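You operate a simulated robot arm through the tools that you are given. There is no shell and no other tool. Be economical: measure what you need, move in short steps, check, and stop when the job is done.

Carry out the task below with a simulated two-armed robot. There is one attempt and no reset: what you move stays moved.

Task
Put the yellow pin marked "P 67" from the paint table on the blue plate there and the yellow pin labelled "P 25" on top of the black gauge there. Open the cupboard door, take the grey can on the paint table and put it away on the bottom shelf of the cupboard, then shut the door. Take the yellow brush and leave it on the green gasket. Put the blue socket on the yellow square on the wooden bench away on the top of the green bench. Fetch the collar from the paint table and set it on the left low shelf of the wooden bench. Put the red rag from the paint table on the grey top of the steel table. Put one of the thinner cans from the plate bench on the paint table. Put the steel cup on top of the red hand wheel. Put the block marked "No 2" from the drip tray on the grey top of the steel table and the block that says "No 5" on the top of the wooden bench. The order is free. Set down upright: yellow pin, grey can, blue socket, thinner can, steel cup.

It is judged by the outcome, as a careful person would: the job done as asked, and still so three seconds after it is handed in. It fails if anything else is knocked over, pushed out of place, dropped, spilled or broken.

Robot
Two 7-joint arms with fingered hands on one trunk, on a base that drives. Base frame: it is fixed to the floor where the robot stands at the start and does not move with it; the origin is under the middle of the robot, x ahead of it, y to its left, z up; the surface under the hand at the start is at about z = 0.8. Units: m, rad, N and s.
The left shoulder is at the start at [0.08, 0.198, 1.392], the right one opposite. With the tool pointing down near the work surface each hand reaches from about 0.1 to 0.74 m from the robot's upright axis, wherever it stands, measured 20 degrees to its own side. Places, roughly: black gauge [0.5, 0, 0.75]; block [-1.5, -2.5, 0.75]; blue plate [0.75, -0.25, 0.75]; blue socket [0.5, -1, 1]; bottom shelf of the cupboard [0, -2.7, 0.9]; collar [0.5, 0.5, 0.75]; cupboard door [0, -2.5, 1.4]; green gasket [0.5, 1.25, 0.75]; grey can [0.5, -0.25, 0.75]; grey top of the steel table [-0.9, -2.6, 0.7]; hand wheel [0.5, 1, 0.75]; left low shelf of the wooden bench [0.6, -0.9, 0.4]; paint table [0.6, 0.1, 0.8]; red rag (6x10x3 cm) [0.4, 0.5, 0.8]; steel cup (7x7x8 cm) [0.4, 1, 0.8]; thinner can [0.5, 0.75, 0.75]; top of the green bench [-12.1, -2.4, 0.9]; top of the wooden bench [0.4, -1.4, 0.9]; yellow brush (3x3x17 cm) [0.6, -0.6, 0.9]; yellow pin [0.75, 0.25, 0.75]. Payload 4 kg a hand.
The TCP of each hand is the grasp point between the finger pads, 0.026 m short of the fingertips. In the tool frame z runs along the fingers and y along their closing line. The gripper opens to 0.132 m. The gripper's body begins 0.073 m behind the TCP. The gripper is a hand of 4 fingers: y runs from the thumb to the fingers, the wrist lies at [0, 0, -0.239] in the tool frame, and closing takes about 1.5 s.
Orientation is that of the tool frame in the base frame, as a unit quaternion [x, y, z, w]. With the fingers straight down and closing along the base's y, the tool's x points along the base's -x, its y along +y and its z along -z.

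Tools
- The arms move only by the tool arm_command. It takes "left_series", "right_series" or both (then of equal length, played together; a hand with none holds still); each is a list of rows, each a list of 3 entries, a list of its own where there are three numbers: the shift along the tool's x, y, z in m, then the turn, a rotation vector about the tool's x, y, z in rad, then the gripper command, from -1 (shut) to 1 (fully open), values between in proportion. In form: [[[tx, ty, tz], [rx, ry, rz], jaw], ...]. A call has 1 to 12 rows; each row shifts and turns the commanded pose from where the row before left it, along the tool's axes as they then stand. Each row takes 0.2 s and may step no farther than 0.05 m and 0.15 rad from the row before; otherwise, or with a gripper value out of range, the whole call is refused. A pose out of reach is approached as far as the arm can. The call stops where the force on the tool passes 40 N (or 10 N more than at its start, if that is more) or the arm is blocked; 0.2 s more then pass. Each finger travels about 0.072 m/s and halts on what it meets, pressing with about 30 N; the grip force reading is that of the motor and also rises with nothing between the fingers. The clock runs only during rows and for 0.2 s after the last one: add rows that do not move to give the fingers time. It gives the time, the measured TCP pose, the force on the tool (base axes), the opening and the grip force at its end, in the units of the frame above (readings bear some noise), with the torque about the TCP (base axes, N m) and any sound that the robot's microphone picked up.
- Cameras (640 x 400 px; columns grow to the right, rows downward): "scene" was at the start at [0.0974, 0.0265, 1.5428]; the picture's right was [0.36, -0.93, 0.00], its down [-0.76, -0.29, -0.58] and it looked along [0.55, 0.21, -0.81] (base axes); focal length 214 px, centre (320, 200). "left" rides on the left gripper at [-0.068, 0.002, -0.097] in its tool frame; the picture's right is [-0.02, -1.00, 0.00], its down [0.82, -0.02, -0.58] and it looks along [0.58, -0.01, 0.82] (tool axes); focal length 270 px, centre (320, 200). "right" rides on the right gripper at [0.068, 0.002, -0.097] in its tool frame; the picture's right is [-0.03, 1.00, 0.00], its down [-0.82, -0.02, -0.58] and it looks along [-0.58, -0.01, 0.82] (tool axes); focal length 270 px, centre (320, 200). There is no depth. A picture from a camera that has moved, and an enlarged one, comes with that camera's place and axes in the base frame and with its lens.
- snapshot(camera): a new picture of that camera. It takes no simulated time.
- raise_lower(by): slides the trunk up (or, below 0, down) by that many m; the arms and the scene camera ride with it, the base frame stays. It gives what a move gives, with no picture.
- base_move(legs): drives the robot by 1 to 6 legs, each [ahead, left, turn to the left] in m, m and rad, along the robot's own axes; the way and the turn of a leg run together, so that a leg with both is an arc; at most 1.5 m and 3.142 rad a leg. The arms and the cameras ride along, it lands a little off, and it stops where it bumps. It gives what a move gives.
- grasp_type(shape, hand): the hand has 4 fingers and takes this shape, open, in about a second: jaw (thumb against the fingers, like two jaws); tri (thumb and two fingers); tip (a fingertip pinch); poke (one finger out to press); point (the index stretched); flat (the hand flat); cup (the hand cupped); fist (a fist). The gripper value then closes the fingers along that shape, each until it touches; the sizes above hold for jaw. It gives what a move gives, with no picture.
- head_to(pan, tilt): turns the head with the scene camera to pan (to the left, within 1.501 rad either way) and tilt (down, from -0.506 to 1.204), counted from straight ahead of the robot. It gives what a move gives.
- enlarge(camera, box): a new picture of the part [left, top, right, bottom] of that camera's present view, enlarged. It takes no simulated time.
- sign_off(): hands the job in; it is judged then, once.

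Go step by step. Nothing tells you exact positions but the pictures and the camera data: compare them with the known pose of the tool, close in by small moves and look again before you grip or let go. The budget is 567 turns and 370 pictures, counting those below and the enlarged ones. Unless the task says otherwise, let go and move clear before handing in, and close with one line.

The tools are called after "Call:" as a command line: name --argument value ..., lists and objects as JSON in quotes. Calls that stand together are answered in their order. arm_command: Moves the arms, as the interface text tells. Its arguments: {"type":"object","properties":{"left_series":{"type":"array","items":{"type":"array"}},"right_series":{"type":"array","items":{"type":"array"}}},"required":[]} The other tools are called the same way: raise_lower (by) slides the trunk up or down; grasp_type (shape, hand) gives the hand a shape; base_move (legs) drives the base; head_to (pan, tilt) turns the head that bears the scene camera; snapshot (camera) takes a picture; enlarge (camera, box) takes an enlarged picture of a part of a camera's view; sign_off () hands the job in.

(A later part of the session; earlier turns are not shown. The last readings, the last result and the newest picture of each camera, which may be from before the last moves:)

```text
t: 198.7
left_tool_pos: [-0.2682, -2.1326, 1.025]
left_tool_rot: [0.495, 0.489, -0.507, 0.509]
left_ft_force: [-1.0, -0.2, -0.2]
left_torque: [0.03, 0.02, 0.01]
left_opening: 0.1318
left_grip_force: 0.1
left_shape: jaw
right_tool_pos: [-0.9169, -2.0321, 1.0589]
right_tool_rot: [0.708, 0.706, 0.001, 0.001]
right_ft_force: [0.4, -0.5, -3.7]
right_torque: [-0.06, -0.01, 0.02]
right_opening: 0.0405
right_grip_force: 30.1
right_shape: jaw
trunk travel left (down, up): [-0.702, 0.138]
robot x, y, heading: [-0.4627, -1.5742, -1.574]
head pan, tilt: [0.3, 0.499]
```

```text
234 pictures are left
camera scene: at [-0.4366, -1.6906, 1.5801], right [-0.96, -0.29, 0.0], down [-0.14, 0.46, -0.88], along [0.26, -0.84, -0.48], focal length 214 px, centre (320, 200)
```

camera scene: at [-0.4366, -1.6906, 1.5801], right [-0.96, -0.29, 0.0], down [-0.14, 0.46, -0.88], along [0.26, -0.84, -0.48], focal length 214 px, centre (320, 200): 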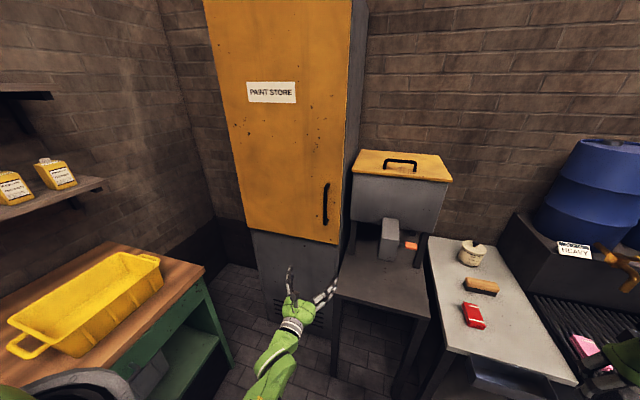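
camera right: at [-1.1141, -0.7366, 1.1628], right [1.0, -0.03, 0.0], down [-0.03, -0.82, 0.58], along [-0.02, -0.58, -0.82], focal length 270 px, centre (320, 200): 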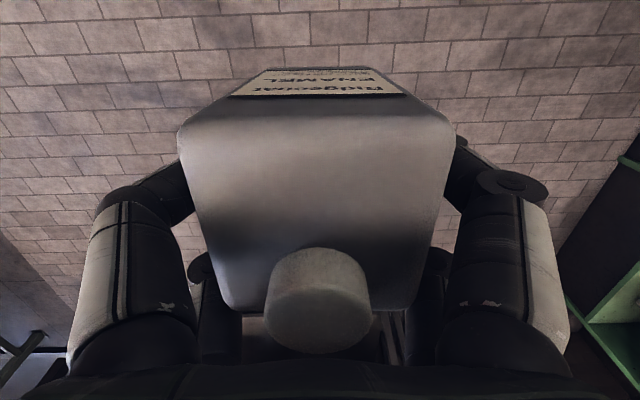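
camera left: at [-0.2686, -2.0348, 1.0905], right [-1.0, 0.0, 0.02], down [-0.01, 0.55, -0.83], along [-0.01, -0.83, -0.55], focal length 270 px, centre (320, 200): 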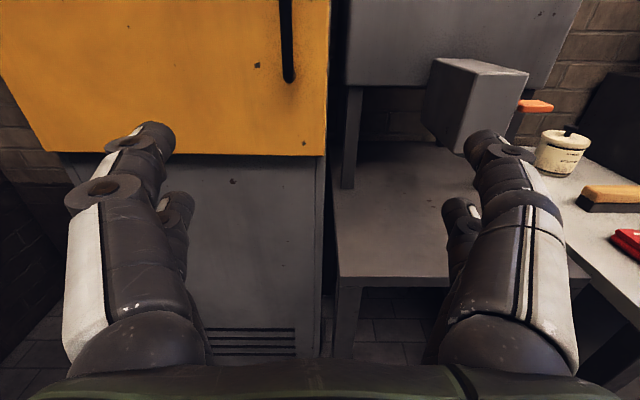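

I bring the left hand up to the handle, stopping short.

Call:
arm_command --left_series '[[[-0.038, 0.023, 0], [0, 0, 0], 0.6], [[-0.038, 0.023, 0], [0, 0, 0], 0.3], [[0, 0, 0.045], [0, 0, 0], 0.3], [[0, 0, 0.045], [0, 0, 0], 0.3], [[0, 0, 0.045], [0, 0, 0], 0.3], [[0, 0, 0.045], [0, 0, 0], 0.3], [[0, 0, 0.045], [0, 0, 0], 0.3]]'

Call:
snapshot --camera "left"

Call:
enlarge --camera "scene" --box '[260, 140, 400, 280]'

```text
t: 200.3
left_tool_pos: [-0.2249, -2.3595, 1.1051]
left_tool_rot: [0.497, 0.491, -0.506, 0.506]
left_ft_force: [-0.7, -0.7, -0.2]
left_torque: [-0.01, -0.02, 0.03]
left_opening: 0.0858
left_grip_force: 0.0
left_shape: jaw
right_tool_pos: [-0.9167, -2.0333, 1.0576]
right_tool_rot: [0.708, 0.706, 0.001, 0.0]
right_ft_force: [0.1, -1.2, -4.7]
right_torque: [-0.04, 0.02, -0.01]
right_opening: 0.0405
right_grip_force: 29.7
right_shape: jaw
trunk travel left (down, up): [-0.702, 0.138]
robot x, y, heading: [-0.4626, -1.5745, -1.572]
head pan, tilt: [0.3, 0.499]
```

```text
233 pictures are left
camera left: at [-0.2244, -2.2608, 1.1714], right [-1.0, 0.0, 0.02], down [-0.01, 0.56, -0.83], along [-0.01, -0.83, -0.56], focal length 270 px, centre (320, 200)
```

left: 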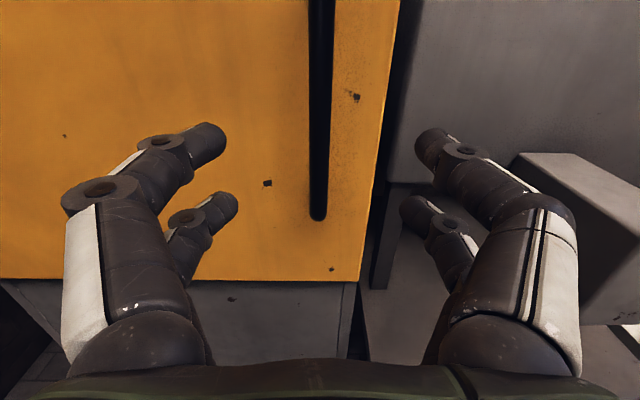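

```text
2.86 times, centred on (330, 210) of scene
camera zoom: at [-0.4366, -1.6935, 1.5798], right [-0.96, -0.29, 0.0], down [-0.14, 0.46, -0.88], along [0.26, -0.84, -0.48], focal length 613 px, centre (291, 171)
```

zoom: 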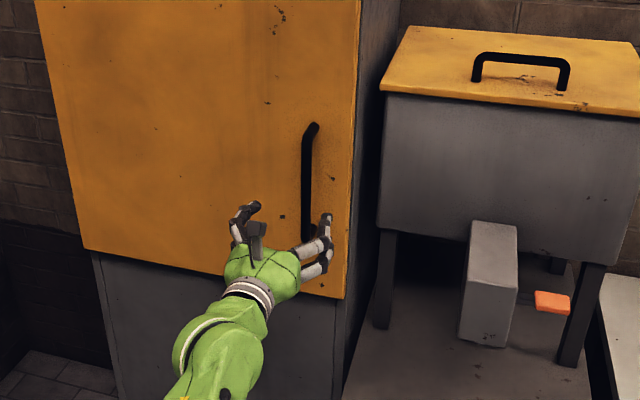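

The bar is straight ahead. I go forward 9 cm and close on it.

Call:
arm_command --left_series '[[[-0.01, 0, 0.045], [0, 0, 0], 0.3], [[0, 0, 0.045], [0, 0, 0], 0.3], [[0, 0, 0], [0, 0, 0], -0.3], [[0, 0, 0], [0, 0, 0], -1], [[0, 0, 0], [0, 0, 0], -1], [[0, 0, 0], [0, 0, 0], -1], [[0, 0, 0], [0, 0, 0], -1], [[0, 0, 0], [0, 0, 0], -1]]'

Call:
snapshot --camera "left"

```text
t: 202.1
left_tool_pos: [-0.2261, -2.448, 1.1198]
left_tool_rot: [0.496, 0.49, -0.506, 0.507]
left_ft_force: [0.0, -1.8, 1.8]
left_torque: [0.04, 0.02, 0.01]
left_opening: 0.0011
left_grip_force: 29.6
left_shape: jaw
right_tool_pos: [-0.9174, -2.032, 1.0585]
right_tool_rot: [0.709, 0.706, 0.0, 0.001]
right_ft_force: [-0.5, -0.2, -5.1]
right_torque: [-0.02, -0.02, -0.02]
right_opening: 0.0404
right_grip_force: 29.8
right_shape: jaw
trunk travel left (down, up): [-0.702, 0.138]
robot x, y, heading: [-0.4602, -1.5705, -1.574]
head pan, tilt: [0.3, 0.499]
```

```text
231 pictures are left
camera left: at [-0.2252, -2.349, 1.1852], right [-1.0, 0.0, 0.02], down [-0.01, 0.55, -0.83], along [-0.01, -0.83, -0.55], focal length 270 px, centre (320, 200)
```

left: 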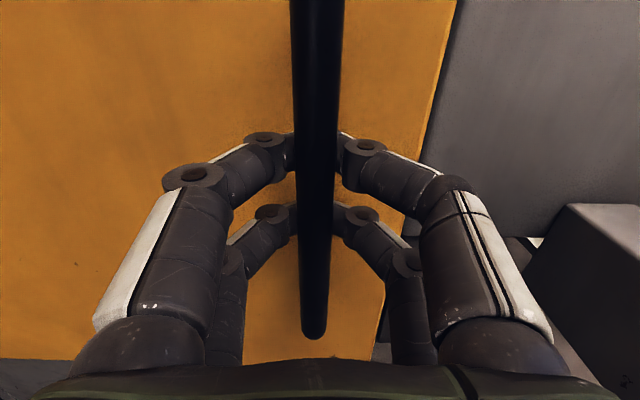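

The handle is gripped. I pull along the door's arc about the hinge at x ≈ 0.23.

Call:
arm_command --left_series '[[[0, 0.003, -0.02], [0, 0, 0], -1], [[0, 0.003, -0.0195], [0, 0, 0], -1], [[0, 0.009, -0.0385], [0, 0, 0], -1], [[0, 0.012, -0.038], [0, 0, 0], -1], [[0, 0.016, -0.037], [0, 0, 0], -1]]'

Call:
snapshot --camera "scene"

Call:
snapshot --camera "left"

```text
t: 203.3
left_tool_pos: [-0.1797, -2.2919, 1.1163]
left_tool_rot: [0.494, 0.49, -0.507, 0.508]
left_ft_force: [2.3, -1.1, -1.2]
left_torque: [0.03, 0.07, -0.04]
left_opening: 0.0011
left_grip_force: 29.9
left_shape: jaw
right_tool_pos: [-0.9171, -2.0299, 1.0599]
right_tool_rot: [0.708, 0.706, -0.001, 0.001]
right_ft_force: [0.0, 0.0, -3.6]
right_torque: [-0.08, -0.01, -0.02]
right_opening: 0.0408
right_grip_force: 30.4
right_shape: jaw
trunk travel left (down, up): [-0.702, 0.138]
robot x, y, heading: [-0.4598, -1.5737, -1.573]
head pan, tilt: [0.3, 0.499]
```

```text
230 pictures are left
camera scene: at [-0.4353, -1.6888, 1.5802], right [-0.96, -0.29, 0.0], down [-0.14, 0.46, -0.88], along [0.26, -0.84, -0.48], focal length 214 px, centre (320, 200)
```

scene: 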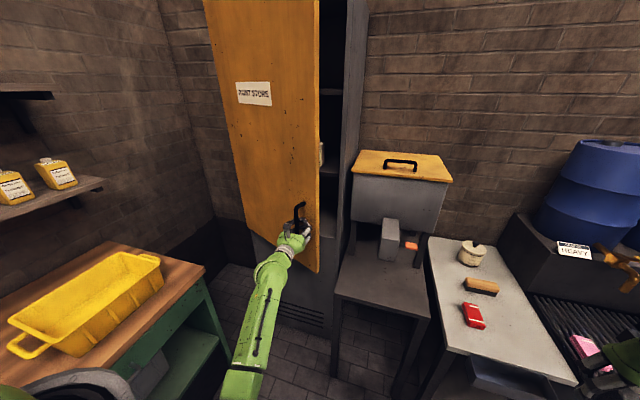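

```text
229 pictures are left
camera left: at [-0.1797, -2.1936, 1.182], right [-1.0, 0.0, 0.02], down [-0.01, 0.55, -0.83], along [-0.01, -0.83, -0.55], focal length 270 px, centre (320, 200)
```

left: 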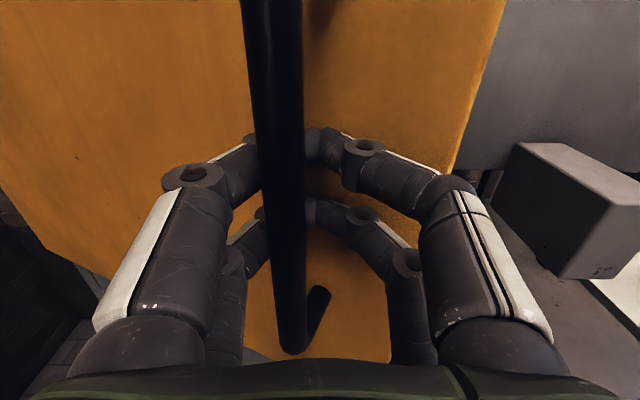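

The door swings. I continue the arc.

Call:
arm_command --left_series '[[[0, 0.019, -0.035], [0.08, 0, 0], -1], [[0, 0.021, -0.033], [0.08, 0, 0], -1], [[0, 0.02, -0.035], [0.08, 0, 0], -1], [[0, 0.02, -0.033], [0.08, 0, 0], -1]]'

Call:
snapshot --camera "scene"

Call:
snapshot --camera "left"

```text
t: 204.3
left_tool_pos: [-0.0834, -2.1705, 1.1136]
left_tool_rot: [-0.569, -0.403, 0.578, -0.423]
left_ft_force: [0.2, -0.6, -0.2]
left_torque: [0.01, -0.01, 0.01]
left_opening: 0.001
left_grip_force: 30.1
left_shape: jaw
right_tool_pos: [-0.9174, -2.0311, 1.0591]
right_tool_rot: [0.709, 0.706, 0.0, 0.0]
right_ft_force: [0.5, 0.2, -4.6]
right_torque: [-0.13, -0.02, -0.01]
right_opening: 0.0404
right_grip_force: 29.7
right_shape: jaw
trunk travel left (down, up): [-0.702, 0.138]
robot x, y, heading: [-0.4609, -1.5718, -1.573]
head pan, tilt: [0.3, 0.499]
```

```text
228 pictures are left
camera scene: at [-0.4356, -1.69, 1.5801], right [-0.96, -0.29, 0.0], down [-0.14, 0.46, -0.88], along [0.26, -0.84, -0.48], focal length 214 px, centre (320, 200)
```

scene: 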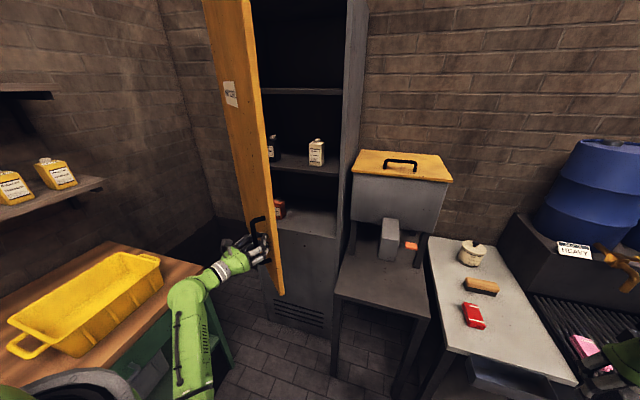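

```text
227 pictures are left
camera left: at [-0.054, -2.0757, 1.18], right [-0.95, 0.32, 0.01], down [0.17, 0.53, -0.83], along [-0.27, -0.79, -0.56], focal length 270 px, centre (320, 200)
```

left: 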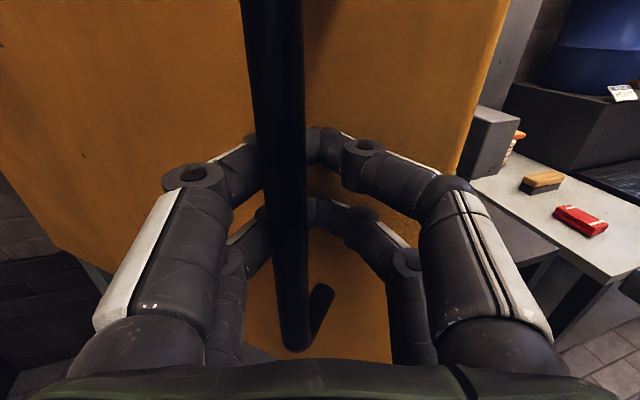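

About 42° open; I continue with the hand turning along.

Call:
arm_command --left_series '[[[0, 0.0187, -0.0357], [0.087, 0, 0], -1], [[0, 0.0208, -0.0351], [0.087, 0, 0], -1], [[0, 0.0204, -0.0337], [0.087, 0, 0], -1], [[0, 0.0202, -0.0348], [0.087, 0, 0], -1], [[0, 0.0204, -0.0339], [0.087, 0, 0], -1]]'

Call:
snapshot --camera "scene"

Call:
snapshot --camera "left"

```text
t: 205.5
left_tool_pos: [0.0868, -2.0665, 1.1102]
left_tool_rot: [-0.646, -0.269, 0.653, -0.29]
left_ft_force: [2.5, -7.3, 5.1]
left_torque: [-0.02, -0.01, -0.07]
left_opening: 0.0011
left_grip_force: 29.9
left_shape: jaw
right_tool_pos: [-0.9157, -2.0325, 1.0585]
right_tool_rot: [0.709, 0.705, 0.0, 0.0]
right_ft_force: [0.6, -0.6, -3.9]
right_torque: [-0.08, 0.01, 0.01]
right_opening: 0.0402
right_grip_force: 29.8
right_shape: jaw
trunk travel left (down, up): [-0.702, 0.138]
robot x, y, heading: [-0.4618, -1.5697, -1.575]
head pan, tilt: [0.3, 0.499]
```

```text
226 pictures are left
camera scene: at [-0.4333, -1.6917, 1.5799], right [-0.96, -0.29, 0.0], down [-0.14, 0.46, -0.88], along [0.26, -0.84, -0.48], focal length 214 px, centre (320, 200)
```

scene: 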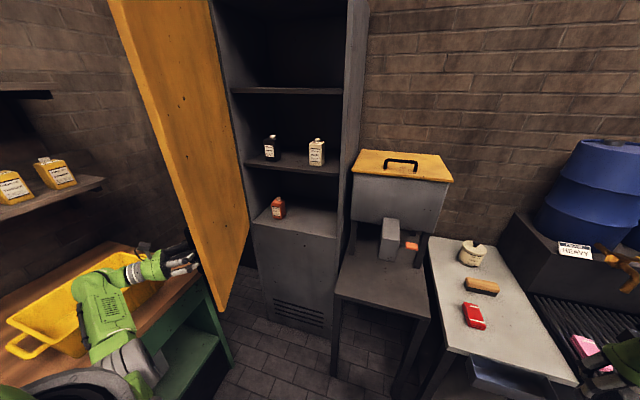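

```text
225 pictures are left
camera left: at [0.1522, -1.9949, 1.176], right [-0.73, 0.69, 0.0], down [0.38, 0.41, -0.83], along [-0.57, -0.6, -0.56], focal length 270 px, centre (320, 200)
```

left: 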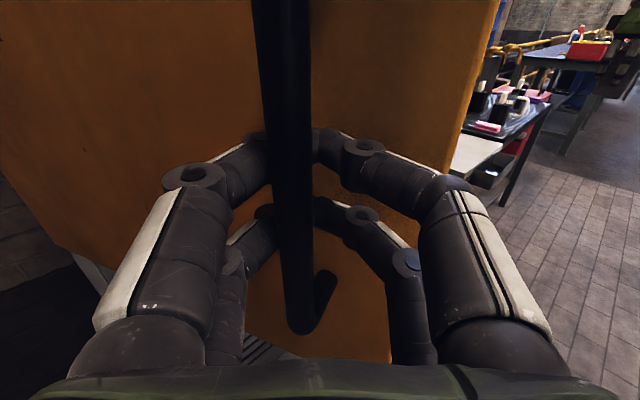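

The door is open about 68° and the bottom shelf is free apart from a small red can at its left. I let go of the handle and withdraw the left hand.

Call:
arm_command --left_series '[[[0, 0, 0], [0, 0, 0], -0.4], [[0, 0, 0], [0, 0, 0], 0], [[0, 0, 0], [0, 0, 0], 0.2], [[0, 0, 0], [0, 0, 0], 0.2], [[0, 0, -0.04], [0, 0, 0], 0.2], [[0, 0, -0.04], [0, 0, 0], 0.2], [[-0.02, 0, -0.03], [-0.1, 0, 0], 0.2], [[-0.02, 0, -0.02], [-0.15, 0, 0], 0.2]]'

Call:
snapshot --camera "scene"

Call:
snapshot --camera "left"

```text
t: 207.3
left_tool_pos: [0.1705, -1.9675, 1.1502]
left_tool_rot: [-0.606, -0.348, 0.613, -0.369]
left_ft_force: [-0.3, 0.8, -0.6]
left_torque: [0.01, 0.0, -0.02]
left_opening: 0.0788
left_grip_force: 0.0
left_shape: jaw
right_tool_pos: [-0.9185, -2.0298, 1.0582]
right_tool_rot: [0.708, 0.706, 0.0, 0.002]
right_ft_force: [-0.7, 0.9, -3.7]
right_torque: [-0.1, -0.01, 0.01]
right_opening: 0.0408
right_grip_force: 30.0
right_shape: jaw
trunk travel left (down, up): [-0.702, 0.138]
robot x, y, heading: [-0.4597, -1.5725, -1.574]
head pan, tilt: [0.3, 0.499]
```

```text
224 pictures are left
camera scene: at [-0.4385, -1.6886, 1.5803], right [-0.96, -0.29, 0.0], down [-0.14, 0.46, -0.88], along [0.26, -0.84, -0.48], focal length 214 px, centre (320, 200)
```

scene: 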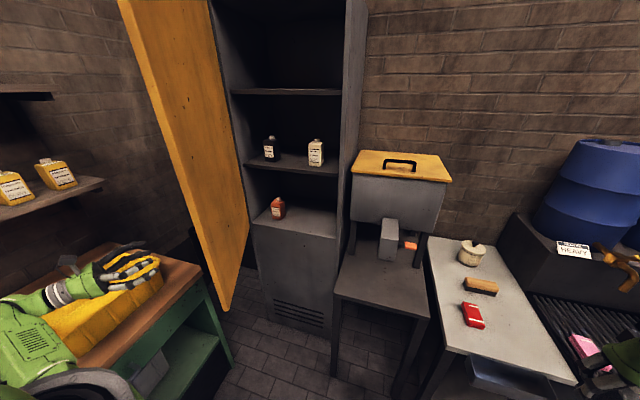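

```text
223 pictures are left
camera left: at [0.2164, -1.8815, 1.2162], right [-0.87, 0.49, 0.0], down [0.27, 0.49, -0.83], along [-0.41, -0.72, -0.56], focal length 270 px, centre (320, 200)
```

left: 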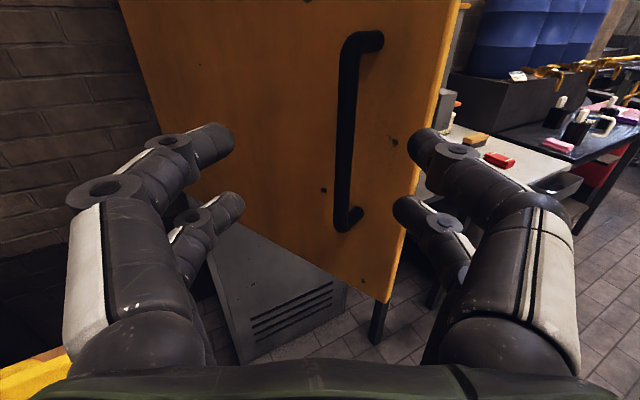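

Call:
arm_command --left_series '[[[-0.04, 0, 0], [0, 0, 0], 0.2], [[-0.04, -0.02, 0], [-0.1, 0, 0], 0.2], [[0, -0.04, -0.01], [-0.15, 0, 0], 0.2], [[0, -0.045, 0], [-0.15, 0, 0], 0.2], [[0, -0.045, 0], [-0.05, 0, 0], 0.2], [[0, -0.045, 0], [0, 0, 0], 0.2], [[0, -0.045, 0], [0, 0, 0], 0.2]]'

Call:
snapshot --camera "scene"

```text
t: 208.9
left_tool_pos: [-0.0599, -1.9115, 1.2265]
left_tool_rot: [-0.508, -0.475, 0.519, -0.497]
left_ft_force: [-0.2, 0.1, 0.6]
left_torque: [-0.02, 0.0, 0.0]
left_opening: 0.0784
left_grip_force: 0.1
left_shape: jaw
right_tool_pos: [-0.9202, -2.0308, 1.0577]
right_tool_rot: [0.708, 0.706, 0.001, 0.001]
right_ft_force: [-0.4, -0.2, -4.5]
right_torque: [-0.06, -0.04, -0.03]
right_opening: 0.0405
right_grip_force: 29.8
right_shape: jaw
trunk travel left (down, up): [-0.702, 0.138]
robot x, y, heading: [-0.4604, -1.5735, -1.577]
head pan, tilt: [0.3, 0.499]
```

```text
222 pictures are left
camera scene: at [-0.4391, -1.6903, 1.5802], right [-0.96, -0.29, 0.0], down [-0.14, 0.46, -0.88], along [0.26, -0.84, -0.48], focal length 214 px, centre (320, 200)
```

scene: 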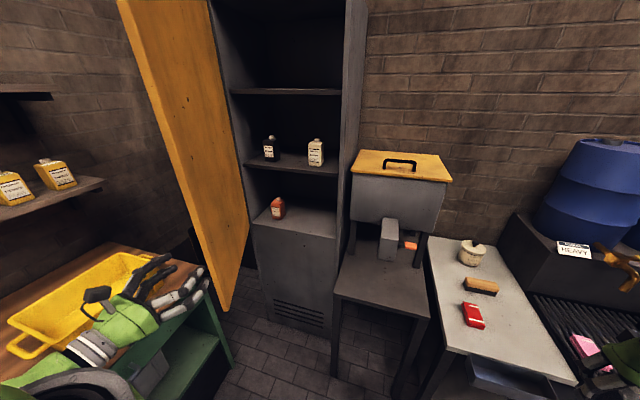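

I drive so the right hand can set the can on a free spot of the grey top, to regrip it from the side for the shelf.

Call:
base_move --legs '[[0.28, -0.16, 0]]'

Call:
arm_command --right_series '[[[0, 0, 0.04], [0, 0, 0], -1], [[0, 0, 0.04], [0, 0, 0], -1], [[0, 0, 0.04], [0, 0, 0], -1]]'

Call:
head_to --pan -0.4 --tilt 0.75

Call:
snapshot --camera "scene"

Call:
snapshot --camera "right"

```text
t: 211.1
left_tool_pos: [-0.2186, -2.1878, 1.2254]
left_tool_rot: [-0.508, -0.475, 0.521, -0.495]
left_ft_force: [0.1, -0.1, -0.2]
left_torque: [-0.02, 0.03, -0.03]
left_opening: 0.0787
left_grip_force: 0.1
left_shape: jaw
right_tool_pos: [-1.0787, -2.3087, 1.0603]
right_tool_rot: [0.708, 0.707, -0.001, 0.001]
right_ft_force: [0.4, -0.9, -5.0]
right_torque: [-0.08, 0.01, -0.02]
right_opening: 0.0402
right_grip_force: 29.6
right_shape: jaw
trunk travel left (down, up): [-0.702, 0.138]
robot x, y, heading: [-0.625, -1.8503, -1.577]
head pan, tilt: [0.3, 0.499]
```

```text
t: 211.9
left_tool_pos: [-0.2197, -2.1911, 1.2258]
left_tool_rot: [-0.509, -0.477, 0.519, -0.494]
left_ft_force: [-0.1, -0.1, -0.4]
left_torque: [0.03, 0.0, -0.04]
left_opening: 0.0788
left_grip_force: 0.1
left_shape: jaw
right_tool_pos: [-1.0801, -2.3112, 0.9392]
right_tool_rot: [0.708, 0.706, 0.001, 0.001]
right_ft_force: [0.7, 0.6, -4.6]
right_torque: [-0.05, 0.0, 0.02]
right_opening: 0.0402
right_grip_force: 30.3
right_shape: jaw
trunk travel left (down, up): [-0.702, 0.138]
robot x, y, heading: [-0.6225, -1.8528, -1.571]
head pan, tilt: [0.3, 0.499]
```

```text
t: 212.9
left_tool_pos: [-0.2191, -2.1892, 1.2249]
left_tool_rot: [-0.509, -0.476, 0.52, -0.494]
left_ft_force: [0.2, 0.3, -0.1]
left_torque: [-0.03, 0.01, 0.01]
left_opening: 0.0788
left_grip_force: 0.1
left_shape: jaw
right_tool_pos: [-1.0799, -2.3115, 0.9395]
right_tool_rot: [0.708, 0.707, 0.001, 0.001]
right_ft_force: [0.4, -0.8, -4.4]
right_torque: [-0.06, 0.02, -0.04]
right_opening: 0.0404
right_grip_force: 30.2
right_shape: jaw
trunk travel left (down, up): [-0.702, 0.138]
robot x, y, heading: [-0.6266, -1.8519, -1.572]
head pan, tilt: [-0.4, 0.75]
```

```text
221 pictures are left
camera scene: at [-0.6573, -1.9586, 1.5581], right [-0.92, 0.39, 0.0], down [0.27, 0.63, -0.73], along [-0.29, -0.67, -0.68], focal length 214 px, centre (320, 200)
```

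scene: 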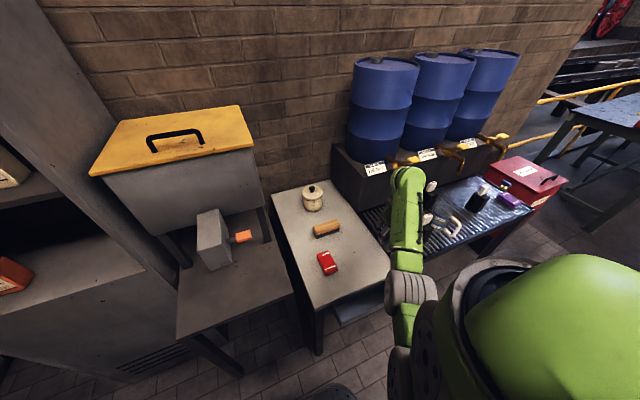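

```text
220 pictures are left
camera right: at [-1.0781, -2.2433, 1.0348], right [1.0, -0.03, 0.0], down [-0.02, -0.82, 0.58], along [-0.01, -0.58, -0.82], focal length 270 px, centre (320, 200)
```

right: 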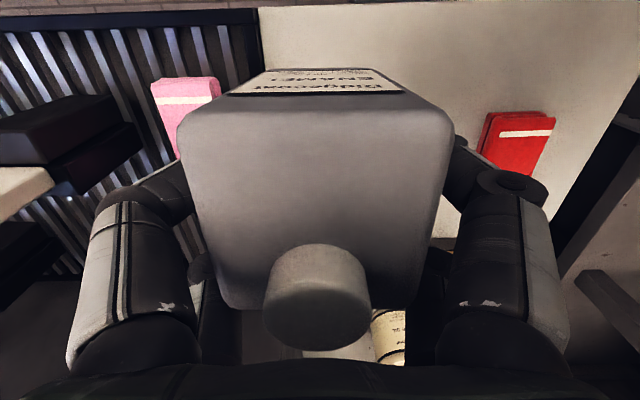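

Call:
arm_command --right_series '[[[0, 0.03, 0.02], [0, 0, 0], -1], [[-0.005, 0, 0.04], [0, 0, 0], -1], [[0, 0, 0.04], [0, 0, 0], -1], [[0, 0, 0.025], [0, 0, 0], -1]]'

Call:
snapshot --camera "right"

Call:
arm_command --right_series '[[[0, 0, 0.008], [0, 0, 0], -1]]'

```text
t: 213.9
left_tool_pos: [-0.2187, -2.1901, 1.2247]
left_tool_rot: [-0.509, -0.477, 0.519, -0.494]
left_ft_force: [0.1, -0.9, 0.7]
left_torque: [-0.01, 0.01, 0.01]
left_opening: 0.0787
left_grip_force: 0.1
left_shape: jaw
right_tool_pos: [-1.0492, -2.3153, 0.8137]
right_tool_rot: [0.709, 0.705, 0.0, 0.001]
right_ft_force: [-0.5, -0.4, -4.0]
right_torque: [-0.09, -0.03, -0.02]
right_opening: 0.0402
right_grip_force: 29.9
right_shape: jaw
trunk travel left (down, up): [-0.702, 0.138]
robot x, y, heading: [-0.6224, -1.8547, -1.568]
head pan, tilt: [-0.4, 0.75]
```

```text
219 pictures are left
camera right: at [-1.0475, -2.2473, 0.9097], right [1.0, -0.03, 0.0], down [-0.02, -0.81, 0.58], along [-0.02, -0.58, -0.82], focal length 270 px, centre (320, 200)
```

right: 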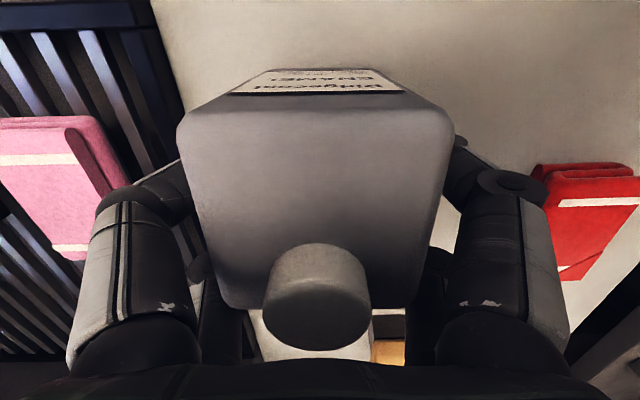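

```text
t: 214.3
left_tool_pos: [-0.2189, -2.1907, 1.2267]
left_tool_rot: [-0.509, -0.475, 0.52, -0.494]
left_ft_force: [-0.8, 0.3, 0.3]
left_torque: [0.03, 0.03, 0.01]
left_opening: 0.0786
left_grip_force: 0.1
left_shape: jaw
right_tool_pos: [-1.0491, -2.3165, 0.8047]
right_tool_rot: [0.708, 0.706, 0.0, 0.0]
right_ft_force: [-0.7, -0.2, -3.6]
right_torque: [-0.06, -0.01, 0.0]
right_opening: 0.0405
right_grip_force: 30.7
right_shape: jaw
trunk travel left (down, up): [-0.702, 0.138]
robot x, y, heading: [-0.6227, -1.8544, -1.571]
head pan, tilt: [-0.4, 0.75]
```

Call:
arm_command --right_series '[[[0, 0, 0.005], [0, 0, 0], -1]]'

Call:
arm_command --right_series '[[[0, 0, 0.004], [0, 0, 0], -1]]'

Call:
arm_command --right_series '[[[0, 0, 0.003], [0, 0, 0], -1]]'

```text
t: 214.8
left_tool_pos: [-0.219, -2.1903, 1.2261]
left_tool_rot: [-0.508, -0.476, 0.52, -0.495]
left_ft_force: [0.2, -0.1, 0.0]
left_torque: [-0.03, 0.01, 0.02]
left_opening: 0.0789
left_grip_force: 0.1
left_shape: jaw
right_tool_pos: [-1.0488, -2.3171, 0.8011]
right_tool_rot: [0.708, 0.707, 0.0, 0.001]
right_ft_force: [-0.3, -1.1, -4.0]
right_torque: [-0.09, -0.01, 0.0]
right_opening: 0.0403
right_grip_force: 29.4
right_shape: jaw
trunk travel left (down, up): [-0.702, 0.138]
robot x, y, heading: [-0.624, -1.8562, -1.57]
head pan, tilt: [-0.4, 0.75]
```

```text
t: 215.2
left_tool_pos: [-0.2174, -2.1891, 1.225]
left_tool_rot: [-0.508, -0.476, 0.52, -0.495]
left_ft_force: [0.7, 0.3, 1.6]
left_torque: [-0.01, -0.01, -0.01]
left_opening: 0.0787
left_grip_force: 0.1
left_shape: jaw
right_tool_pos: [-1.0496, -2.3158, 0.7984]
right_tool_rot: [0.708, 0.707, -0.001, 0.001]
right_ft_force: [-0.1, 0.3, 0.0]
right_torque: [0.09, 0.14, 0.07]
right_opening: 0.0403
right_grip_force: 29.9
right_shape: jaw
trunk travel left (down, up): [-0.702, 0.138]
robot x, y, heading: [-0.6233, -1.8522, -1.576]
head pan, tilt: [-0.4, 0.75]
```

```text
t: 215.6
left_tool_pos: [-0.2165, -2.1888, 1.2256]
left_tool_rot: [-0.508, -0.478, 0.519, -0.494]
left_ft_force: [-0.3, -0.1, -0.2]
left_torque: [-0.01, 0.0, 0.03]
left_opening: 0.0789
left_grip_force: 0.2
left_shape: jaw
right_tool_pos: [-1.0487, -2.317, 0.7973]
right_tool_rot: [0.708, 0.706, -0.003, 0.001]
right_ft_force: [0.3, -4.6, 9.2]
right_torque: [0.31, 0.08, 0.05]
right_opening: 0.0404
right_grip_force: 29.6
right_shape: jaw
trunk travel left (down, up): [-0.702, 0.138]
robot x, y, heading: [-0.6224, -1.8574, -1.573]
head pan, tilt: [-0.4, 0.75]
```

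Call:
arm_command --right_series '[[[0, 0, -0.001], [0, 0, 0], -0.5], [[0, 0, 0], [0, 0, 0], 0], [[0, 0, 0], [0, 0, 0], 0.4], [[0, 0, 0], [0, 0, 0], 0.4], [[0, 0, 0], [0, 0, 0], 0.4], [[0, 0, -0.04], [0, 0, 0], 0.4], [[0, 0, -0.045], [0, 0, 0], 0.4], [[0, 0, -0.045], [0, 0, 0], 0.4], [[0, 0, -0.045], [0, 0, 0], 0.4], [[0, 0, -0.045], [0, 0, 0], 0.4]]'

Call:
snapshot --camera "right"

```text
t: 217.8
left_tool_pos: [-0.218, -2.1882, 1.2254]
left_tool_rot: [-0.507, -0.477, 0.52, -0.496]
left_ft_force: [0.1, 0.3, 0.1]
left_torque: [0.04, -0.04, -0.02]
left_opening: 0.079
left_grip_force: 0.1
left_shape: jaw
right_tool_pos: [-1.047, -2.3138, 1.0155]
right_tool_rot: [0.708, 0.706, 0.0, 0.001]
right_ft_force: [0.2, 0.2, 0.1]
right_torque: [0.0, 0.0, 0.02]
right_opening: 0.0922
right_grip_force: 0.1
right_shape: jaw
trunk travel left (down, up): [-0.702, 0.138]
robot x, y, heading: [-0.625, -1.8532, -1.573]
head pan, tilt: [-0.4, 0.75]
```

```text
218 pictures are left
camera right: at [-1.0465, -2.246, 1.1104], right [1.0, -0.03, 0.0], down [-0.02, -0.82, 0.58], along [-0.01, -0.58, -0.82], focal length 270 px, centre (320, 200)
```

right: 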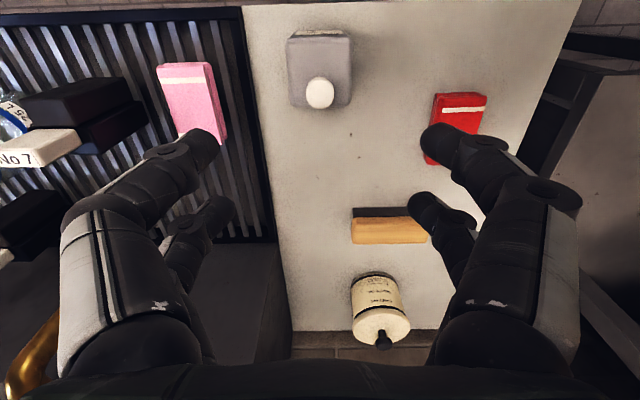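

The can stands on the grey top. Now I position so the left hand can take it from the front, pointing horizontally.

Call:
arm_command --right_series '[[[0, 0, -0.045], [0, 0, 0], 0.4], [[0, 0, -0.045], [0, 0, 0], 0.4]]'

Call:
base_move --legs '[[-0.2, 0, 0], [0, -0.575, 0]]'

Call:
arm_command --left_series '[[[0.03, -0.035, 0], [0, 0, 0], 0.5], [[0.03, -0.035, 0], [0, 0, 0], 0.5], [[0.03, -0.035, 0], [0, 0, 0], 0.5], [[0.03, -0.035, 0], [0, 0, 0], 0.5], [[0.03, -0.035, 0], [0, 0, 0], 0.5], [[0.03, -0.035, 0], [0, 0, 0], 0.5], [[0.03, -0.035, 0], [0, 0, 0], 0.5], [[0.04, 0, 0], [0, 0, 0], 0.5], [[0.04, 0, 0], [0, 0, 0], 0.5], [[0.04, 0, 0], [0, 0, 0], 0.5]]'

Call:
head_to --pan 0.1 --tilt 0.85

Call:
snapshot --camera "left"

Call:
snapshot --camera "scene"

```text
t: 218.3
left_tool_pos: [-0.2187, -2.1909, 1.2258]
left_tool_rot: [-0.509, -0.477, 0.519, -0.494]
left_ft_force: [0.0, 0.3, -0.3]
left_torque: [0.0, -0.04, 0.02]
left_opening: 0.079
left_grip_force: 0.0
left_shape: jaw
right_tool_pos: [-1.0646, -2.3388, 1.0907]
right_tool_rot: [0.708, 0.706, 0.0, 0.0]
right_ft_force: [0.8, -0.3, -0.2]
right_torque: [0.01, 0.03, 0.0]
right_opening: 0.0923
right_grip_force: 0.1
right_shape: jaw
right hand out of reach, approached as far as the arm can: row 1, 2
trunk travel left (down, up): [-0.702, 0.138]
robot x, y, heading: [-0.6216, -1.8536, -1.566]
head pan, tilt: [-0.4, 0.75]
```

```text
t: 222.9
left_tool_pos: [-0.7995, -1.9889, 1.2251]
left_tool_rot: [-0.51, -0.476, 0.521, -0.493]
left_ft_force: [-0.3, -0.5, -0.2]
left_torque: [0.01, 0.02, 0.0]
left_opening: 0.0788
left_grip_force: 0.1
left_shape: jaw
right_tool_pos: [-1.6455, -2.1319, 1.092]
right_tool_rot: [0.71, 0.705, -0.001, 0.0]
right_ft_force: [0.9, -0.3, -0.1]
right_torque: [0.03, -0.01, -0.02]
right_opening: 0.0919
right_grip_force: 0.0
right_shape: jaw
trunk travel left (down, up): [-0.702, 0.138]
robot x, y, heading: [-1.2033, -1.6482, -1.584]
head pan, tilt: [-0.4, 0.75]
```

```text
t: 224.4
left_tool_pos: [-0.9055, -1.9682, 1.0592]
left_tool_rot: [0.421, 0.538, -0.414, 0.602]
left_ft_force: [1.1, 0.4, 0.4]
left_torque: [-0.02, -0.04, 0.0]
left_opening: 0.0991
left_grip_force: 0.1
left_shape: jaw
left hand out of reach, approached as far as the arm can: row 7
right_tool_pos: [-1.6465, -2.1322, 1.0915]
right_tool_rot: [0.71, 0.705, -0.002, 0.0]
right_ft_force: [0.0, 0.3, 0.7]
right_torque: [0.01, -0.01, 0.02]
right_opening: 0.0924
right_grip_force: 0.1
right_shape: jaw
trunk travel left (down, up): [-0.702, 0.138]
robot x, y, heading: [-1.2052, -1.6493, -1.577]
head pan, tilt: [-0.4, 0.75]
stopped in row 7 (left hand): the arm was blocked; the commanded pose is now the measured one
```

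```text
t: 225.3
left_tool_pos: [-0.9064, -1.9672, 1.0597]
left_tool_rot: [0.421, 0.538, -0.414, 0.602]
left_ft_force: [0.4, -0.4, -0.1]
left_torque: [-0.02, 0.03, 0.02]
left_opening: 0.0987
left_grip_force: 0.0
left_shape: jaw
right_tool_pos: [-1.6482, -2.1316, 1.0908]
right_tool_rot: [0.709, 0.705, -0.001, 0.0]
right_ft_force: [-0.5, 0.3, -1.0]
right_torque: [-0.01, -0.01, 0.0]
right_opening: 0.0921
right_grip_force: 0.0
right_shape: jaw
trunk travel left (down, up): [-0.702, 0.138]
robot x, y, heading: [-1.2032, -1.6464, -1.579]
head pan, tilt: [0.099, 0.85]
```

```text
217 pictures are left
camera left: at [-0.9407, -1.8716, 1.1218], right [-0.95, -0.3, -0.04], down [-0.13, 0.51, -0.85], along [0.27, -0.81, -0.52], focal length 270 px, centre (320, 200)
```

left: 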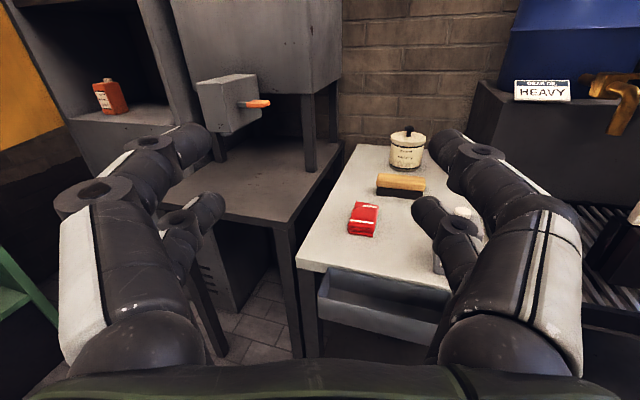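

```text
216 pictures are left
camera scene: at [-1.1983, -1.7554, 1.5502], right [-1.0, -0.09, 0.0], down [-0.07, 0.75, -0.66], along [0.06, -0.66, -0.75], focal length 214 px, centre (320, 200)
```

scene: 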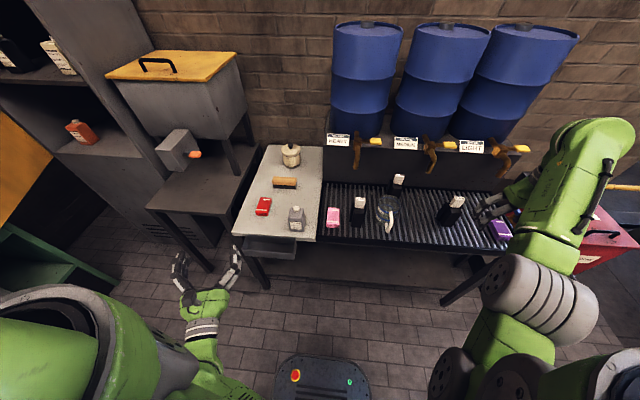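

The left arm was too close to the body and got blocked. I back off and extend it forward while squaring its orientation.

Call:
base_move --legs '[[-0.25, 0.02, 0.008]]'

Call:
arm_command --left_series '[[[0, 0, 0.045], [0.1, 0, 0], 0.5], [[0, 0, 0.045], [0.1, 0, 0], 0.5], [[0, 0, 0.045], [0.1, 0.03, 0], 0.5], [[0, 0, 0.045], [0, 0.03, 0], 0.5], [[0, -0.03, 0.02], [0, 0, 0], 0.5], [[0.02, -0.03, 0.02], [0, 0, 0], 0.5]]'

Call:
snapshot --camera "left"

```text
t: 227.1
left_tool_pos: [-0.8839, -1.7186, 1.0588]
left_tool_rot: [0.42, 0.54, -0.412, 0.602]
left_ft_force: [-0.7, -0.8, -0.8]
left_torque: [-0.03, 0.03, 0.02]
left_opening: 0.0989
left_grip_force: 0.1
left_shape: jaw
right_tool_pos: [-1.6239, -1.8885, 1.0897]
right_tool_rot: [0.707, 0.707, 0.001, -0.001]
right_ft_force: [0.3, 0.4, 0.5]
right_torque: [0.0, 0.02, 0.01]
right_opening: 0.0921
right_grip_force: 0.1
right_shape: jaw
trunk travel left (down, up): [-0.702, 0.138]
robot x, y, heading: [-1.1856, -1.3986, -1.573]
head pan, tilt: [0.099, 0.85]
```

```text
t: 227.6
left_tool_pos: [-0.813, -1.7266, 1.0548]
left_tool_rot: [0.387, 0.572, -0.373, 0.62]
left_ft_force: [-0.3, 0.0, 0.0]
left_torque: [0.02, -0.03, -0.01]
left_opening: 0.0993
left_grip_force: 0.0
left_shape: jaw
right_tool_pos: [-1.6205, -1.8867, 1.0911]
right_tool_rot: [0.707, 0.707, -0.001, -0.002]
right_ft_force: [0.5, -1.2, 0.1]
right_torque: [0.06, 0.0, 0.03]
right_opening: 0.0922
right_grip_force: 0.1
right_shape: jaw
trunk travel left (down, up): [-0.702, 0.138]
robot x, y, heading: [-1.1813, -1.3993, -1.571]
head pan, tilt: [0.099, 0.85]
stopped in row 2 (left hand): the arm was blocked; the commanded pose is now the measured one
```

```text
215 pictures are left
camera left: at [-0.8581, -1.6361, 1.1188], right [-0.91, -0.42, -0.03], down [-0.21, 0.5, -0.84], along [0.37, -0.76, -0.54], focal length 270 px, centre (320, 200)
```

left: 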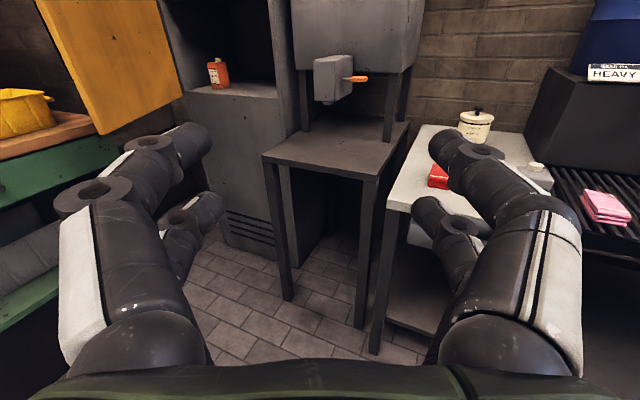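

Call:
arm_command --left_series '[[[-0.04, 0, 0], [0, 0, 0], 0.5], [[-0.04, 0, 0], [0, 0, 0], 0.5], [[-0.04, 0, 0.01], [0, 0, 0], 0.5], [[-0.02, 0, 0.03], [0, 0, 0], 0.5], [[0, 0, 0.04], [0, 0, 0], 0.5]]'

Call:
snapshot --camera "scene"

```text
t: 228.7
left_tool_pos: [-0.7539, -1.7381, 1.1975]
left_tool_rot: [0.34, 0.601, -0.323, 0.648]
left_ft_force: [0.6, 0.6, -0.9]
left_torque: [-0.01, -0.01, -0.01]
left_opening: 0.0989
left_grip_force: 0.2
left_shape: jaw
left hand out of reach, approached as far as the arm can: row 3
right_tool_pos: [-1.6227, -1.885, 1.0919]
right_tool_rot: [0.707, 0.707, 0.0, 0.0]
right_ft_force: [0.0, 0.6, 0.5]
right_torque: [0.01, 0.0, -0.02]
right_opening: 0.0921
right_grip_force: 0.1
right_shape: jaw
trunk travel left (down, up): [-0.702, 0.138]
robot x, y, heading: [-1.1802, -1.397, -1.575]
head pan, tilt: [0.099, 0.85]
stopped in row 5 (left hand): the arm was blocked; the commanded pose is now the measured one
```

```text
214 pictures are left
camera scene: at [-1.1738, -1.5065, 1.5498], right [-1.0, -0.1, 0.0], down [-0.08, 0.75, -0.66], along [0.06, -0.66, -0.75], focal length 214 px, centre (320, 200)
```

scene: 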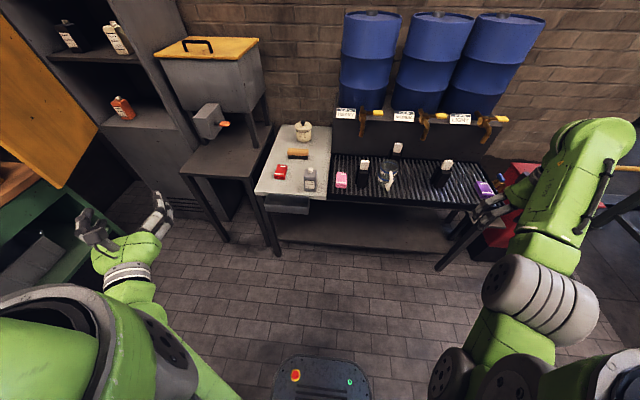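

Call:
arm_command --left_series '[[[0, 0.02, 0], [0, 0.15, 0], 0.5], [[0, 0.02, 0], [0, 0.15, 0], 0.5], [[0, 0.02, 0], [0, 0.15, 0], 0.5], [[0, 0, 0], [0, 0.15, 0], 0.5], [[0, 0, 0], [0, 0.15, 0], 0.5]]'

```text
t: 229.9
left_tool_pos: [-0.7041, -1.7073, 1.2006]
left_tool_rot: [0.437, 0.794, -0.178, 0.383]
left_ft_force: [0.4, 0.0, 0.1]
left_torque: [0.02, 0.03, 0.01]
left_opening: 0.099
left_grip_force: 0.1
left_shape: jaw
right_tool_pos: [-1.6207, -1.8875, 1.0914]
right_tool_rot: [0.707, 0.707, -0.001, 0.0]
right_ft_force: [-0.5, 0.0, -0.3]
right_torque: [0.0, 0.01, -0.01]
right_opening: 0.092
right_grip_force: 0.1
right_shape: jaw
trunk travel left (down, up): [-0.702, 0.138]
robot x, y, heading: [-1.1786, -1.4014, -1.572]
head pan, tilt: [0.099, 0.85]
```

Call:
arm_command --left_series '[[[0, 0, 0], [0, 0.15, 0], 0.5], [[0, 0, 0], [0, 0.15, 0], 0.5], [[0, 0, 0], [0, 0.15, 0], 0.5], [[0, 0, 0], [0, 0.15, 0], 0.5], [[0, 0, 0], [0, 0.15, 0], 0.5], [[0, 0, 0], [0, 0.08, 0], 0.5]]'

```text
t: 231.3
left_tool_pos: [-0.6446, -1.7626, 1.0443]
left_tool_rot: [0.471, 0.881, 0.015, 0.031]
left_ft_force: [-0.4, 0.1, 0.3]
left_torque: [0.06, 0.02, -0.01]
left_opening: 0.0989
left_grip_force: 0.1
left_shape: jaw
left hand out of reach, approached as far as the arm can: row 1, 2, 3, 4, 5, 6
right_tool_pos: [-1.6225, -1.8858, 1.09]
right_tool_rot: [0.707, 0.707, 0.0, 0.0]
right_ft_force: [-0.2, 0.0, -0.4]
right_torque: [0.0, -0.03, -0.03]
right_opening: 0.0919
right_grip_force: 0.1
right_shape: jaw
trunk travel left (down, up): [-0.702, 0.138]
robot x, y, heading: [-1.1805, -1.3974, -1.567]
head pan, tilt: [0.099, 0.85]
```

Call:
arm_command --left_series '[[[-0.02, 0, 0], [0, 0, 0.15], 0.5], [[-0.02, 0, 0], [0, 0, 0.15], 0.5], [[-0.02, 0, 0], [0, 0, 0.15], 0.5], [[-0.02, 0, 0], [0, 0, 0.14], 0.5], [[-0.04, -0.02, 0], [0, 0, 0], 0.5], [[-0.04, -0.02, 0], [0, 0, 0], 0.5], [[-0.04, -0.02, 0], [0, 0, 0], 0.5]]'

```text
t: 232.9
left_tool_pos: [-0.6799, -1.9574, 1.042]
left_tool_rot: [0.707, 0.707, 0.025, 0.024]
left_ft_force: [0.4, -0.1, 0.2]
left_torque: [0.02, 0.02, -0.02]
left_opening: 0.0991
left_grip_force: 0.0
left_shape: jaw
right_tool_pos: [-1.6241, -1.8879, 1.0909]
right_tool_rot: [0.708, 0.706, -0.001, 0.0]
right_ft_force: [-0.6, 0.0, -0.2]
right_torque: [0.0, -0.02, 0.0]
right_opening: 0.0918
right_grip_force: 0.0
right_shape: jaw
trunk travel left (down, up): [-0.702, 0.138]
robot x, y, heading: [-1.1822, -1.3991, -1.569]
head pan, tilt: [0.099, 0.85]
```

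Call:
arm_command --left_series '[[[-0.01, -0.045, 0], [0, 0, 0], 0.5], [[-0.01, -0.045, 0], [0, 0, 0], 0.5], [[-0.01, -0.045, 0], [0, 0, 0], 0.5], [[-0.01, -0.045, 0], [0, 0, 0], 0.5], [[-0.01, -0.045, 0], [0, 0, 0], 0.5], [[0, -0.035, 0.02], [0, -0.08, 0], 0.5]]'

Call:
arm_command --left_series '[[[0, 0, 0], [0, -0.15, 0], 0.5], [[0, 0, 0], [0, -0.15, 0], 0.5], [[0, 0, 0], [0, -0.15, 0], 0.5], [[0, 0, 0], [0, -0.15, 0], 0.5], [[0, 0, 0], [0, -0.15, 0], 0.5], [[0, 0, 0], [0, -0.15, 0], 0.5], [[0, 0, 0], [0, -0.15, 0], 0.5], [[0, 0, 0], [0, -0.15, 0], 0.5], [[0, 0, 0], [0, -0.15, 0], 0.5], [[0, 0, 0], [0, -0.1, 0], 0.5]]'

Call:
snapshot --camera "left"

```text
t: 234.3
left_tool_pos: [-0.9388, -2.0047, 1.0047]
left_tool_rot: [0.707, 0.705, -0.006, 0.054]
left_ft_force: [0.1, -0.3, -0.2]
left_torque: [-0.01, -0.04, -0.03]
left_opening: 0.099
left_grip_force: 0.0
left_shape: jaw
right_tool_pos: [-1.6237, -1.8848, 1.0914]
right_tool_rot: [0.707, 0.707, 0.0, 0.001]
right_ft_force: [0.5, 0.8, -0.5]
right_torque: [-0.02, -0.04, 0.01]
right_opening: 0.092
right_grip_force: 0.0
right_shape: jaw
trunk travel left (down, up): [-0.702, 0.138]
robot x, y, heading: [-1.1807, -1.4022, -1.569]
head pan, tilt: [0.099, 0.85]
```

```text
t: 236.5
left_tool_pos: [-0.9345, -2.0065, 1.0051]
left_tool_rot: [0.525, 0.493, -0.472, 0.508]
left_ft_force: [0.4, -0.6, 0.0]
left_torque: [0.02, -0.01, 0.02]
left_opening: 0.099
left_grip_force: 0.1
left_shape: jaw
right_tool_pos: [-1.6228, -1.8868, 1.0912]
right_tool_rot: [0.707, 0.708, 0.0, 0.0]
right_ft_force: [0.7, -0.4, -0.7]
right_torque: [0.03, 0.0, -0.01]
right_opening: 0.0924
right_grip_force: 0.2
right_shape: jaw
trunk travel left (down, up): [-0.702, 0.138]
robot x, y, heading: [-1.1803, -1.4, -1.575]
head pan, tilt: [0.099, 0.85]
```

```text
213 pictures are left
camera left: at [-0.939, -1.9115, 1.0781], right [-1.0, 0.0, -0.04], down [0.03, 0.61, -0.79], along [0.03, -0.79, -0.61], focal length 270 px, centre (320, 200)
```

left: 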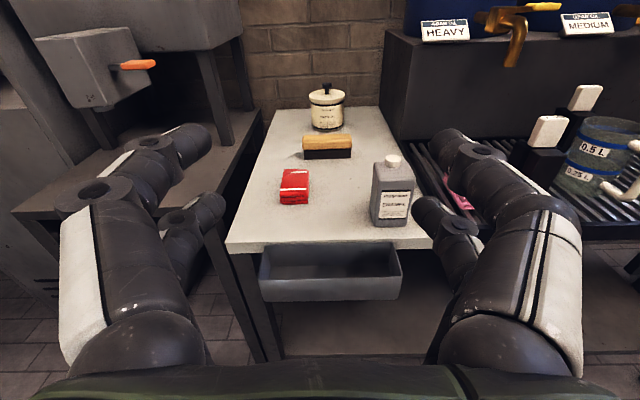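

I lower the left hand in front of the can, then drive forward for the grip.

Call:
arm_command --left_series '[[[0.035, -0.019, 0.016], [0, 0, 0], 0.6], [[0.035, -0.019, 0.016], [0, 0, 0], 0.6], [[0.035, -0.019, 0.016], [0, 0, 0], 0.6], [[0.035, -0.019, 0.016], [0, 0, 0], 0.6], [[0.035, -0.019, 0.016], [0, 0, 0], 0.6], [[0.035, -0.019, 0.01], [0, 0, 0], 0.6]]'

Call:
snapshot --camera "left"

```text
t: 237.9
left_tool_pos: [-1.0371, -2.0888, 0.7832]
left_tool_rot: [0.526, 0.493, -0.473, 0.507]
left_ft_force: [-0.7, -0.6, -0.4]
left_torque: [-0.02, 0.01, 0.01]
left_opening: 0.1056
left_grip_force: 0.1
left_shape: jaw
right_tool_pos: [-1.6223, -1.886, 1.09]
right_tool_rot: [0.707, 0.707, 0.0, 0.0]
right_ft_force: [-0.2, -0.9, 0.0]
right_torque: [-0.02, -0.02, -0.02]
right_opening: 0.0923
right_grip_force: 0.1
right_shape: jaw
trunk travel left (down, up): [-0.702, 0.138]
robot x, y, heading: [-1.1849, -1.4002, -1.566]
head pan, tilt: [0.099, 0.85]
```

```text
212 pictures are left
camera left: at [-1.0414, -1.9938, 0.8561], right [-1.0, 0.0, -0.04], down [0.03, 0.61, -0.79], along [0.03, -0.79, -0.61], focal length 270 px, centre (320, 200)
```

left: 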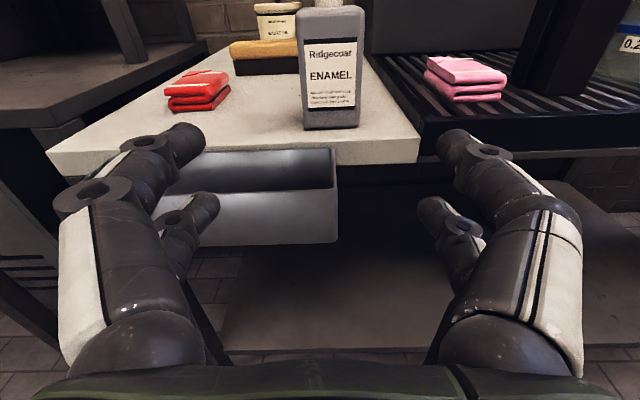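

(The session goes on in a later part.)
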